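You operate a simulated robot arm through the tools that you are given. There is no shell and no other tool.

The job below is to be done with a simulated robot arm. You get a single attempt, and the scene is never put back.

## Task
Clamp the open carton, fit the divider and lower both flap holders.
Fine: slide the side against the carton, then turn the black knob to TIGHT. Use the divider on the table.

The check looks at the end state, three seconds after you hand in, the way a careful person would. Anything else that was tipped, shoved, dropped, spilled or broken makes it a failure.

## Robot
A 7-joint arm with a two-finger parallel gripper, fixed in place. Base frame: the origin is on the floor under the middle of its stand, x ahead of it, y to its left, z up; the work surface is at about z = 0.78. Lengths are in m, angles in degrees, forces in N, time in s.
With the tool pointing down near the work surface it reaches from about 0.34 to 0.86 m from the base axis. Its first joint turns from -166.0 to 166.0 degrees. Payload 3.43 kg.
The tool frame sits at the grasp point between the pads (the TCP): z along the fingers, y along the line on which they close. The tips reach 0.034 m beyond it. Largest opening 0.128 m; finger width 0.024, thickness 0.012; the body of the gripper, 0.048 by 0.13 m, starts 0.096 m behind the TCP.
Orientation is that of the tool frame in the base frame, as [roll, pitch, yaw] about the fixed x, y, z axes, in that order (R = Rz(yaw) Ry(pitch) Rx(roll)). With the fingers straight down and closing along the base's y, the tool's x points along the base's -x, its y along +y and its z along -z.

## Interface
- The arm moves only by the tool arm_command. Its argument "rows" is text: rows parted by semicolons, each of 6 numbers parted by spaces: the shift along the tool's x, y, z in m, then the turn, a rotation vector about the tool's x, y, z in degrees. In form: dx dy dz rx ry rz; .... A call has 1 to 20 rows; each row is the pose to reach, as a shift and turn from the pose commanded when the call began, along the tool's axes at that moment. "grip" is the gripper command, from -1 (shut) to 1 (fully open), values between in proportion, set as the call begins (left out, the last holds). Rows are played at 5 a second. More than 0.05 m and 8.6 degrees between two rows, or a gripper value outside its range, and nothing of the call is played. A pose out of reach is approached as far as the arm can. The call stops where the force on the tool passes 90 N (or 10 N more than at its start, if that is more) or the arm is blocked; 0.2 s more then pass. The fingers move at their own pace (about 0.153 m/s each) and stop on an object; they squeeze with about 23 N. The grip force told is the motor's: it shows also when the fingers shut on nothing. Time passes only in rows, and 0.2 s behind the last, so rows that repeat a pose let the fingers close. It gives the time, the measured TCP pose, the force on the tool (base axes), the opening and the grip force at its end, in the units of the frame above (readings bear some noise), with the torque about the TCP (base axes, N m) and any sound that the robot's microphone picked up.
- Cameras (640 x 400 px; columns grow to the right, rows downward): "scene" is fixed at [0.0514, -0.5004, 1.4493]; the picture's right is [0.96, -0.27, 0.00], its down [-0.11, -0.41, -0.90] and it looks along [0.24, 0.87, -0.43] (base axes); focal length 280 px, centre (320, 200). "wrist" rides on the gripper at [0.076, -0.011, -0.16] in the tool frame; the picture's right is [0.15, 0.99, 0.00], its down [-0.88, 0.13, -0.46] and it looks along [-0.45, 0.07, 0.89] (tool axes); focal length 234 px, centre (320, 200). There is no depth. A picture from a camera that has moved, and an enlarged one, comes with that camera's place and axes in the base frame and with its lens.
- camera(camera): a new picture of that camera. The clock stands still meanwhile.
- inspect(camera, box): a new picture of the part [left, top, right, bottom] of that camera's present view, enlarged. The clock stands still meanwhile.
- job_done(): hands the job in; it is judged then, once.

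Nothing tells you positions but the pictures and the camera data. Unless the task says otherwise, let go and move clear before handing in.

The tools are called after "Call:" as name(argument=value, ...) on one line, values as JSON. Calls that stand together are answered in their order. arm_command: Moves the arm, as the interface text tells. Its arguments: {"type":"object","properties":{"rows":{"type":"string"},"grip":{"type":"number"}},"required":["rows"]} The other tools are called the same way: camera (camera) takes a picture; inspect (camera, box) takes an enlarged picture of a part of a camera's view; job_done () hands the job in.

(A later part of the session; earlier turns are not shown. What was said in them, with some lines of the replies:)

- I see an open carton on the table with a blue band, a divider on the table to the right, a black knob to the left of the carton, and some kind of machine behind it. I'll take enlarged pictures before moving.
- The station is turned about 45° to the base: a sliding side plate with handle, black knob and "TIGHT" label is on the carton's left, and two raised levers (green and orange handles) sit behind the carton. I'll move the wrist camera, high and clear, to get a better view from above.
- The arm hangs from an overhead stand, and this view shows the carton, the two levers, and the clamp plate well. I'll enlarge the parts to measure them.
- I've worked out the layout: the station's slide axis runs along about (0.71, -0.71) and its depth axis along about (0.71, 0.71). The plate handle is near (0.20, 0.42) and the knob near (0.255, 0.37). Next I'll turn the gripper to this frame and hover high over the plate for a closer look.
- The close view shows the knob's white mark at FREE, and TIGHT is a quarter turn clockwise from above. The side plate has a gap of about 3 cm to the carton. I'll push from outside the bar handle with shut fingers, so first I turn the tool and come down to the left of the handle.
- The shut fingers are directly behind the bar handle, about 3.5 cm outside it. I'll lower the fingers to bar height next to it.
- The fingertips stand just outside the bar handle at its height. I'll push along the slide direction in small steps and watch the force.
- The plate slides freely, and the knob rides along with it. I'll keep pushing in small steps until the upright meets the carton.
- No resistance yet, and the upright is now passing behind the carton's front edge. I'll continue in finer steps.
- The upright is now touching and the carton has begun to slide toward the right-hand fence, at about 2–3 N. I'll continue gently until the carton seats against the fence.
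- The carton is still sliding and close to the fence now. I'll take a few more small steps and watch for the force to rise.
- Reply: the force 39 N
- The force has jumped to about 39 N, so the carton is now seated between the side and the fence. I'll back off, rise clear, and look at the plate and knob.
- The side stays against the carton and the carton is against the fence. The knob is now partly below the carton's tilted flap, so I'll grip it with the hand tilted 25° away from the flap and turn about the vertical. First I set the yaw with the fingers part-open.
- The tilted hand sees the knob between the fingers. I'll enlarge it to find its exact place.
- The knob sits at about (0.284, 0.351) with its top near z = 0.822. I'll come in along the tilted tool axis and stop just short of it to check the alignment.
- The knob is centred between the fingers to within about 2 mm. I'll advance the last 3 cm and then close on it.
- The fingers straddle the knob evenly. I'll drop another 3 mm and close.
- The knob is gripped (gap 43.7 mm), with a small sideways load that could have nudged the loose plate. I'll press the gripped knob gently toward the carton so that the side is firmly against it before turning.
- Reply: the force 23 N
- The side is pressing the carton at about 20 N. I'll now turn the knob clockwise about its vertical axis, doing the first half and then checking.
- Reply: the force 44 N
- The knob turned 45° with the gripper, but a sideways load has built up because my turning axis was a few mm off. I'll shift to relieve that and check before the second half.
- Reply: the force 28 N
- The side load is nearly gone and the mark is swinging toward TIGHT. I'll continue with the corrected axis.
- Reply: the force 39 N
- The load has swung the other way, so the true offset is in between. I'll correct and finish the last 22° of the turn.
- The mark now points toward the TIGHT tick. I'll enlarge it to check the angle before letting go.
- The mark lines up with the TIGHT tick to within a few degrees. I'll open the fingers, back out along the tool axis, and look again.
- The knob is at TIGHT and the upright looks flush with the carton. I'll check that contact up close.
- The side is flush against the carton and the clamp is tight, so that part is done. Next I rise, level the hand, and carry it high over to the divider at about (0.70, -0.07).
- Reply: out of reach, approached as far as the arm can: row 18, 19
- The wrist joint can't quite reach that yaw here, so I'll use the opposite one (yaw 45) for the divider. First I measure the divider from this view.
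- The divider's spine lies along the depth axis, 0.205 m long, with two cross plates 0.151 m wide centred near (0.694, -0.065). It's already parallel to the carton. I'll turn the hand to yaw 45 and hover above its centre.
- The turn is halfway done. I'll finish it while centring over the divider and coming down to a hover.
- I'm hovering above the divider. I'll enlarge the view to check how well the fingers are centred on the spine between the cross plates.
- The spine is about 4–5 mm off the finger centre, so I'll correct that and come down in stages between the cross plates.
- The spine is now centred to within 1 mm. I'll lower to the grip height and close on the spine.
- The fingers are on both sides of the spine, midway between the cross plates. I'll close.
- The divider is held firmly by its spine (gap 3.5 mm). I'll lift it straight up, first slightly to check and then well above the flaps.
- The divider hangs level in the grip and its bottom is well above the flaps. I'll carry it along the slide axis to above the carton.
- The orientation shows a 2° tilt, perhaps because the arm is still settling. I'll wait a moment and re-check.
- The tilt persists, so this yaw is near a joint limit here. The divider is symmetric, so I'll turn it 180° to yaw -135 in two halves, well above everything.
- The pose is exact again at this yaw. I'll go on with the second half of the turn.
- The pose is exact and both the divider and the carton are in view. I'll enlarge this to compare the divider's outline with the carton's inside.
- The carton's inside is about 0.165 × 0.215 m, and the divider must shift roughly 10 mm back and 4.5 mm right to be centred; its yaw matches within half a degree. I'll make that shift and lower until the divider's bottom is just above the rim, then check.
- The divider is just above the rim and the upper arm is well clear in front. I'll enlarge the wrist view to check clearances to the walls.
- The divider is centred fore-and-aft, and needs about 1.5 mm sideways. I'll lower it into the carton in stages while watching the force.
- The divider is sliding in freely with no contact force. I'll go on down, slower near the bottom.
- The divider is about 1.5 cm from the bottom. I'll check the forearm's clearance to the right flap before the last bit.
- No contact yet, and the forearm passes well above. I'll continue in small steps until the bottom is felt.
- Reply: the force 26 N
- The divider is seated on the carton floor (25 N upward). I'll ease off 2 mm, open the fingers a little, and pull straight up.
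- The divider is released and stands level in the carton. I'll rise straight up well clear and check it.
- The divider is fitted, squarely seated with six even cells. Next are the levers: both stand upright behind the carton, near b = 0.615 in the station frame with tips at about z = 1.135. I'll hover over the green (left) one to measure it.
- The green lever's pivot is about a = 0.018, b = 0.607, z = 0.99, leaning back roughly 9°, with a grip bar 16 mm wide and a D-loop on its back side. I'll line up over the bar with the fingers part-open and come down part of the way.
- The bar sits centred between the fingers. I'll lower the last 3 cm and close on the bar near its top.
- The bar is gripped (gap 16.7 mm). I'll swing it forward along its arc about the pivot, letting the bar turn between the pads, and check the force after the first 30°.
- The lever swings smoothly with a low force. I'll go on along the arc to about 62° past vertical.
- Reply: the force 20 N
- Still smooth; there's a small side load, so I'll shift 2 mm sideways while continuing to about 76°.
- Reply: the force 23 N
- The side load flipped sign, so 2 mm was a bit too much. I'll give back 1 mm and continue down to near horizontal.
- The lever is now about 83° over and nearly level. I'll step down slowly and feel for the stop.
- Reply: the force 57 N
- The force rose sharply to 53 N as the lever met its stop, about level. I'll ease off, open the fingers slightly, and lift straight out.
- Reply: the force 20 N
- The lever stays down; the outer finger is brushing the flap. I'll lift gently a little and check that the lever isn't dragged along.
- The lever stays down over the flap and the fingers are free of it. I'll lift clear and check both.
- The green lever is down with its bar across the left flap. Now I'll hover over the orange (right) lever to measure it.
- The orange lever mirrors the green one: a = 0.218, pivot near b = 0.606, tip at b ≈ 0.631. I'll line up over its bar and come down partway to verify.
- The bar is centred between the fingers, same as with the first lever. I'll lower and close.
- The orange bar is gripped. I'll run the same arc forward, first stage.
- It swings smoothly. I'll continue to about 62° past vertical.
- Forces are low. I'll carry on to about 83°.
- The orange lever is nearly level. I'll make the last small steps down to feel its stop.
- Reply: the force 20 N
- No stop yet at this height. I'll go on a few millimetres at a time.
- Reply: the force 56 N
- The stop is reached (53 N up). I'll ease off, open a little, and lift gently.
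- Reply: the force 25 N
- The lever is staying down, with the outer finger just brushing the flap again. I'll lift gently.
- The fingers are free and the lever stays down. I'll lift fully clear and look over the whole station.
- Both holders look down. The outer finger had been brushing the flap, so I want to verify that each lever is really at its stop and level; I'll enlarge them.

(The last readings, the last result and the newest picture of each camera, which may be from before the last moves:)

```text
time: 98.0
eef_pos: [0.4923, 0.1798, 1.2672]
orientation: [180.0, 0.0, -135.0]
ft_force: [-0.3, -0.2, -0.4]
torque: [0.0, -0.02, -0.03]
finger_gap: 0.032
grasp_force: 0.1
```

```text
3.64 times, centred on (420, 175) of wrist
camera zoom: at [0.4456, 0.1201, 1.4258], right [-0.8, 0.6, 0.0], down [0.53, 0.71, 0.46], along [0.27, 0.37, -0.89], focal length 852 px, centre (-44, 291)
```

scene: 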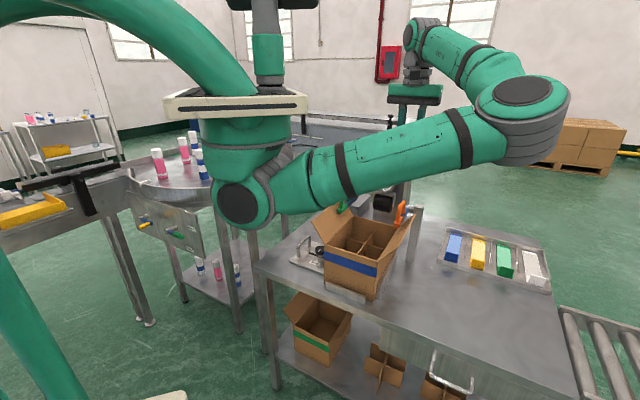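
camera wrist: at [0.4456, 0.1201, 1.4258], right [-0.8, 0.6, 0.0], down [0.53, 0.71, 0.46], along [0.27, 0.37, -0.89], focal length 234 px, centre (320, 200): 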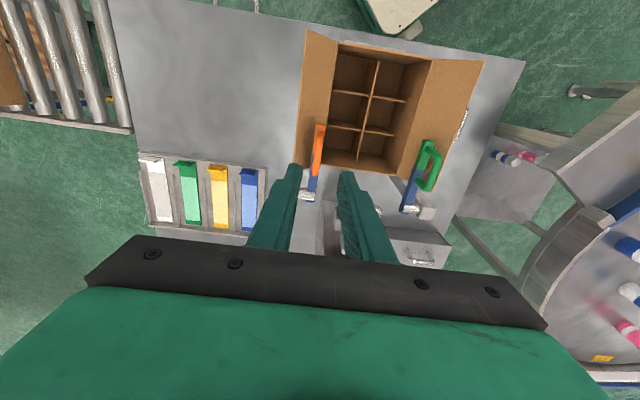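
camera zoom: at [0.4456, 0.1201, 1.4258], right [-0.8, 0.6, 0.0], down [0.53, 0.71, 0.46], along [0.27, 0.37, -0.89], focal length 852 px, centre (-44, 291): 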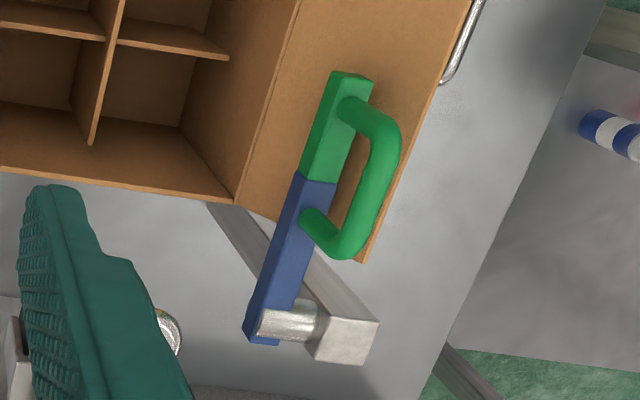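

Both bars measure level to within about 2°. To be sure they're fully at their stops, I'll press lightly on top of each loop with shut fingers, orange first.

Call:
arm_command(rows="-0.015 0.0012 0.03 0 0 0; -0.03 0.0023 0.07 0 0 0; -0.03 0.0023 0.11 0 0 0; -0.03 0.0023 0.14 0 0 0; -0.03 0.0023 0.16 0 0 0; -0.03 0.0023 0.16 0 0 0", grip=-1)

Call:
inspect(camera="wrist", box=[220, 80, 420, 260])

Call:
inspect(camera="scene", box=[360, 170, 450, 250])

```text
time: 99.4
eef_pos: [0.5136, 0.2038, 1.1049]
orientation: [180.0, 0.1, -135.0]
ft_force: [-0.1, 0.5, -0.1]
torque: [0.01, -0.03, 0.03]
finger_gap: 0.0
grasp_force: 23.3
```

```text
2.22 times, centred on (320, 170) of wrist
camera zoom: at [0.467, 0.144, 1.2638], right [-0.8, 0.6, 0.0], down [0.53, 0.71, 0.46], along [0.27, 0.37, -0.89], focal length 520 px, centre (320, 267)
```

zoom: 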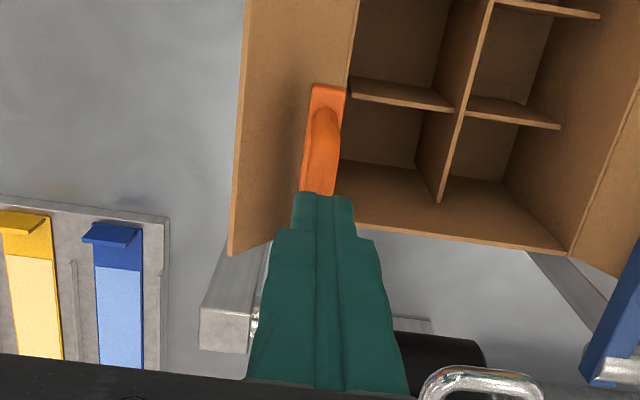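

```text
5.00 times, centred on (405, 210) of scene
camera zoom: at [0.0514, -0.5004, 1.4493], right [0.96, -0.27, 0.0], down [-0.11, -0.41, -0.9], along [0.24, 0.87, -0.43], focal length 1397 px, centre (-105, 150)
```

zoom: 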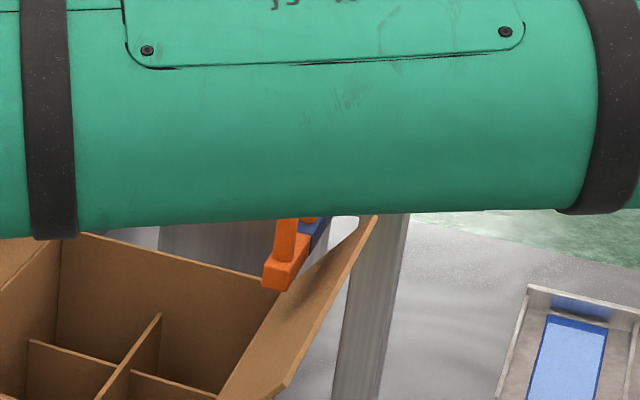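

The fingertips are centred over the loop. I'll press down in small steps.

Call:
arm_command(rows="0 0 0.005 0 0 0; 0 0 0.01 0 0 0; 0 0 0.014 0 0 0; 0 0 0.014 0 0 0")

```text
time: 100.4
eef_pos: [0.5116, 0.2046, 1.091]
orientation: [-180.0, -0.1, -135.0]
ft_force: [-0.5, 0.0, -0.1]
torque: [-0.01, -0.01, -0.02]
finger_gap: 0.0
grasp_force: 22.9
```

Call:
arm_command(rows="0 0 0.003 0 0 0; 0 0 0.006 0 0 0; 0 0 0.008 0 0 0; 0 0 0.008 0 0 0")

```text
time: 101.3
eef_pos: [0.5133, 0.205, 1.0907]
orientation: [-179.9, 0.5, -134.9]
ft_force: [-9.7, -6.6, 28.6]
torque: [0.01, 0.06, 0.16]
finger_gap: 0.0002
grasp_force: 22.5
stopped in row 4: the force on the tool passed its limit at 92 N (the readings are from after the stop); the commanded pose is now the measured one
```

The loop was rigid under a firm press, so the orange lever is at its hard stop. I'll lift off and move over to the green one for the same check, in finer steps.

Call:
arm_command(rows="0 0 -0.02 0 0 0; 0 0 -0.05 0 0 0; 0 0 -0.09 0 0 0; 0 0 -0.13 0 0 0; 0 0 -0.15 0 0 0; 0 0 -0.15 0 0 0")

Call:
inspect(camera="scene", box=[270, 160, 440, 310])

Call:
camera(camera="wrist")

```text
time: 102.7
eef_pos: [0.5148, 0.2064, 1.2385]
orientation: [-179.9, 0.5, -134.9]
ft_force: [0.1, -0.4, -0.2]
torque: [0.0, 0.02, 0.01]
finger_gap: 0.0001
grasp_force: 22.3
```

```text
2.67 times, centred on (355, 235) of scene
camera zoom: at [0.0514, -0.5004, 1.4493], right [0.96, -0.27, 0.0], down [-0.11, -0.41, -0.9], along [0.24, 0.87, -0.43], focal length 745 px, centre (227, 107)
```

zoom: 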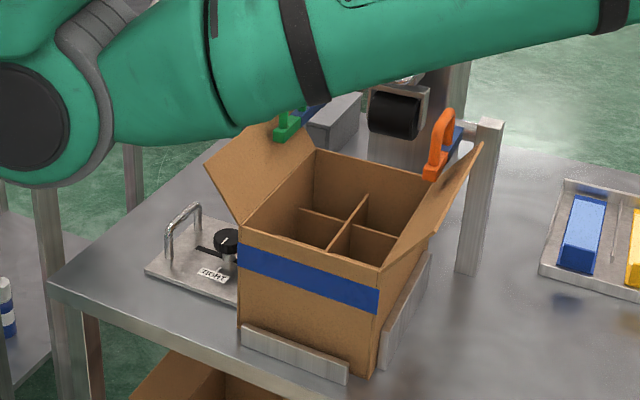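

```text
taken
camera wrist: at [0.4658, 0.1446, 1.3973], right [-0.8, 0.6, 0.0], down [0.53, 0.71, 0.46], along [0.28, 0.37, -0.89], focal length 234 px, centre (320, 200)
```

wrist: 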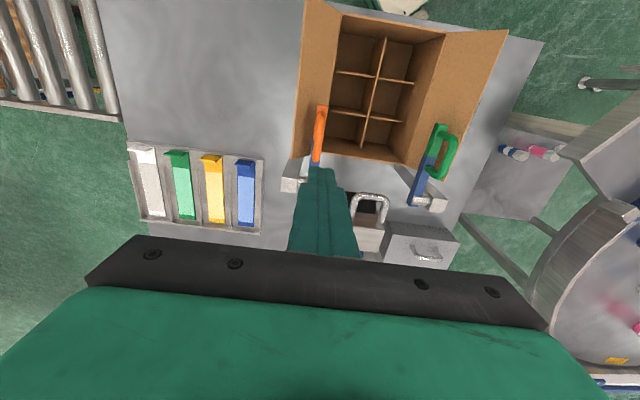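

Nothing has shifted. I'll move across to above the green loop.

Call:
arm_command(rows="0 0.04 0 0 0 0; 0 0.08 0 0 0 0; 0 0.12 0 0 0 0; 0 0.16 0 0 0 0; 0.002 0.198 0 0 0 0; 0.002 0.198 0.04 0 0 0; 0.002 0.198 0.08 0 0 0; 0.002 0.198 0.115 0 0 0; 0.002 0.198 0.115 0 0 0")

Call:
inspect(camera="wrist", box=[220, 80, 420, 260])

```text
time: 104.7
eef_pos: [0.3711, 0.3455, 1.1234]
orientation: [-179.9, 0.5, -135.0]
ft_force: [-0.1, 0.3, 0.7]
torque: [-0.01, 0.0, 0.02]
finger_gap: 0.0002
grasp_force: 22.8
```

```text
2.22 times, centred on (320, 170) of wrist
camera zoom: at [0.324, 0.2842, 1.2818], right [-0.8, 0.6, 0.0], down [0.53, 0.71, 0.46], along [0.28, 0.37, -0.89], focal length 520 px, centre (320, 267)
```

zoom: 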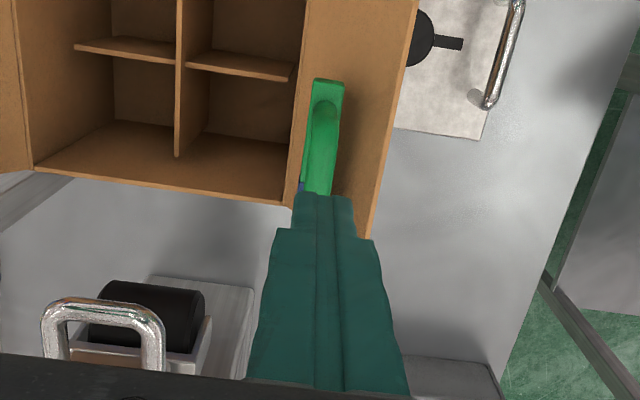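

The fingertips are over the green loop. I'll come down toward it, then press in 2 mm steps.

Call:
arm_command(rows="0 0 0.01 0 0 0; 0 0 0.02 0 0 0; 0 0 0.028 0 0 0; 0 0 0.028 0 0 0")

Call:
arm_command(rows="0 0 0.001 0 0 0; 0 0 0.002 0 0 0; 0 0 0.002 0 0 0")

```text
time: 105.7
eef_pos: [0.3714, 0.3443, 1.0939]
orientation: [-179.8, 0.4, -134.9]
ft_force: [0.4, -0.2, 0.9]
torque: [0.0, 0.01, 0.0]
finger_gap: 0.0
grasp_force: 23.3
```

```text
time: 106.5
eef_pos: [0.3717, 0.3439, 1.0926]
orientation: [-179.9, 0.4, -134.9]
ft_force: [-0.1, 0.2, -0.1]
torque: [-0.01, -0.01, -0.02]
finger_gap: 0.0
grasp_force: 22.4
```

Call:
arm_command(rows="0 0 0.001 0 0 0; 0 0 0.002 0 0 0; 0 0 0.002 0 0 0")

Call:
arm_command(rows="0 0 0.001 0 0 0; 0 0 0.002 0 0 0; 0 0 0.002 0 0 0")

```text
time: 107.3
eef_pos: [0.3726, 0.3444, 1.0908]
orientation: [-180.0, 0.5, -135.0]
ft_force: [0.8, 0.7, 0.4]
torque: [-0.01, -0.01, -0.01]
finger_gap: 0.0
grasp_force: 23.2
```

```text
time: 108.1
eef_pos: [0.3725, 0.3431, 1.0902]
orientation: [-179.9, 0.5, -135.0]
ft_force: [-4.0, -1.5, 17.8]
torque: [0.11, -0.03, -0.13]
finger_gap: 0.0
grasp_force: 23.0
```

Contact came at the same height as on the orange lever. One more small step will confirm that it's rigid.

Call:
arm_command(rows="0 0 0.001 0 0 0; 0 0 0.002 0 0 0; 0 0 0.002 0 0 0")

```text
time: 108.9
eef_pos: [0.3718, 0.3441, 1.0905]
orientation: [180.0, 0.8, -135.0]
ft_force: [-6.1, -4.9, 59.1]
torque: [0.33, -0.29, 0.0]
finger_gap: 0.0
grasp_force: 22.7
```

The green lever is rigid at its stop too (59 N with no movement). I'll lift off, move clear, and take a last look at everything.

Call:
arm_command(rows="0 0 -0.02 0 0 0; 0 0 -0.05 0 0 0; 0 0 -0.09 0 0 0; 0 0 -0.13 0 0 0; 0 0 -0.17 0 0 0; 0 0 -0.19 0 0 0; 0.04 0 -0.19 0 0 0; 0.08 0 -0.19 0 0 0; 0.08 0 -0.19 0 0 0", grip=0)

Call:
camera(camera="wrist")

Call:
camera(camera="scene")

Call:
inspect(camera="scene", box=[260, 170, 440, 310])

Call:
inspect(camera="wrist", box=[220, 0, 460, 240])

```text
time: 110.9
eef_pos: [0.3137, 0.2879, 1.276]
orientation: [-179.9, 0.5, -135.1]
ft_force: [0.3, 0.3, 0.4]
torque: [0.0, 0.0, 0.02]
finger_gap: 0.064
grasp_force: 0.0
```

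```text
taken
camera wrist: at [0.2668, 0.2257, 1.4338], right [-0.8, 0.6, 0.0], down [0.53, 0.71, 0.46], along [0.28, 0.37, -0.89], focal length 234 px, centre (320, 200)
```

wrist: 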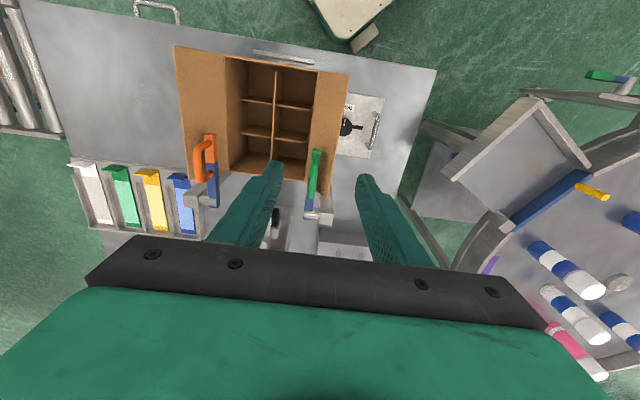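

```text
taken
```

scene: 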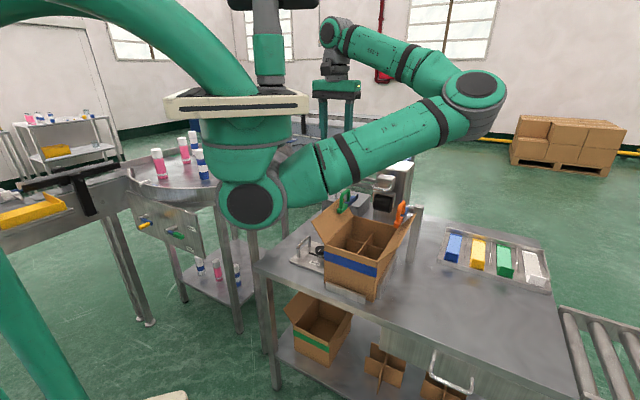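

```text
2.86 times, centred on (350, 240) of scene
camera zoom: at [0.0514, -0.5004, 1.4493], right [0.96, -0.27, 0.0], down [-0.11, -0.41, -0.9], along [0.24, 0.87, -0.43], focal length 798 px, centre (234, 86)
```

zoom: 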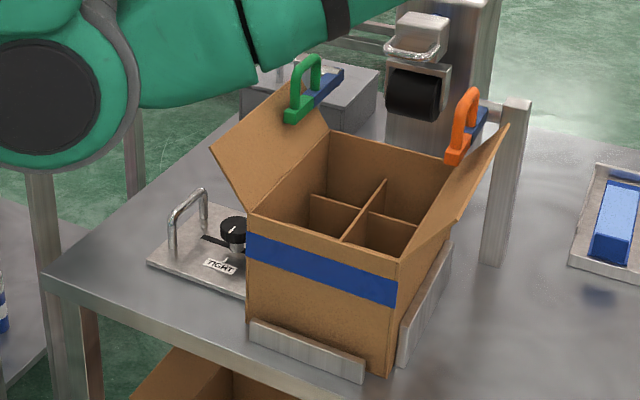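

```text
1.67 times, centred on (340, 120) of wrist
camera zoom: at [0.2668, 0.2257, 1.4338], right [-0.8, 0.6, 0.0], down [0.53, 0.71, 0.46], along [0.28, 0.37, -0.89], focal length 390 px, centre (287, 333)
```

zoom: 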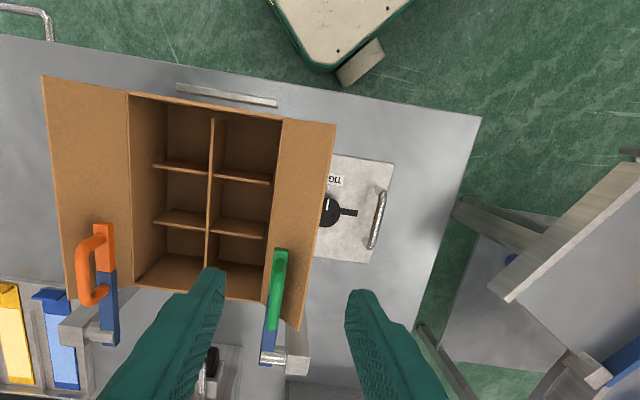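

Everything appears in place. I'll take one last close look at the knob mark and the side-to-carton contact before handing in.

Call:
inspect(camera="scene", box=[295, 230, 345, 270])

Call:
inspect(camera="wrist", box=[300, 70, 400, 170])

```text
10.00 times, centred on (320, 250) of scene
camera zoom: at [0.0514, -0.5004, 1.4493], right [0.96, -0.27, 0.0], down [-0.11, -0.41, -0.9], along [0.24, 0.87, -0.43], focal length 2795 px, centre (320, -300)
```

zoom: 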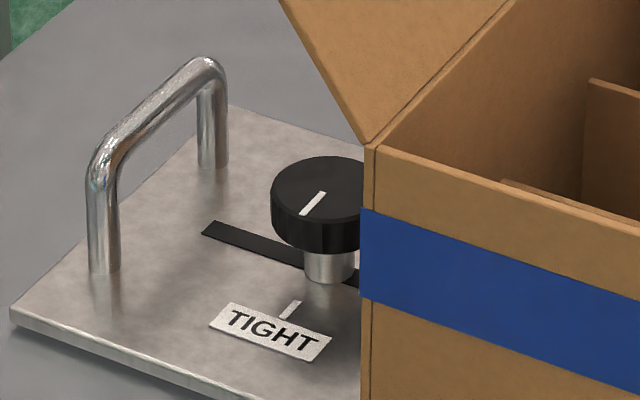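

```text
4.00 times, centred on (350, 120) of wrist
camera zoom: at [0.2668, 0.2257, 1.4338], right [-0.8, 0.6, 0.0], down [0.53, 0.71, 0.46], along [0.28, 0.37, -0.89], focal length 937 px, centre (200, 520)
```

zoom: 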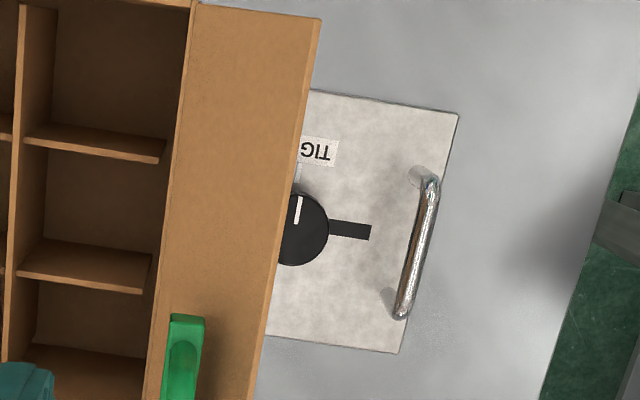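

The knob's mark lines up with the TIGHT tick. The side sits against the carton, the divider is seated, and both flap holders are down at their stops. The hand is empty and clear, so I'm handing in.

Call:
job_done()

```text
The job is handed in.
```

The job is handed in, and by the last pictures and force readings the task is done:

- **Clamp:** I slid the side in until it met the carton and pushed the carton about 2 cm against the far fence. I then turned the black knob from FREE to TIGHT; its mark lines up with the TIGHT tick to within a few degrees.
- **Divider:** The divider from the table sits level on the carton floor, with six even cells and clearance on all sides.
- **Flap holders:** The green and orange holders are both lowered. I pressed on each with shut fingers, and neither moved, so they are at their stops.

While I lowered the holders, the fingers brushed both flaps. On the orange holder my check press went to 92 N, where the arm stopped itself; the pictures afterwards showed nothing shifted. I saw nothing else on the table moved or tipped. The gripper was empty and clear when I handed in.
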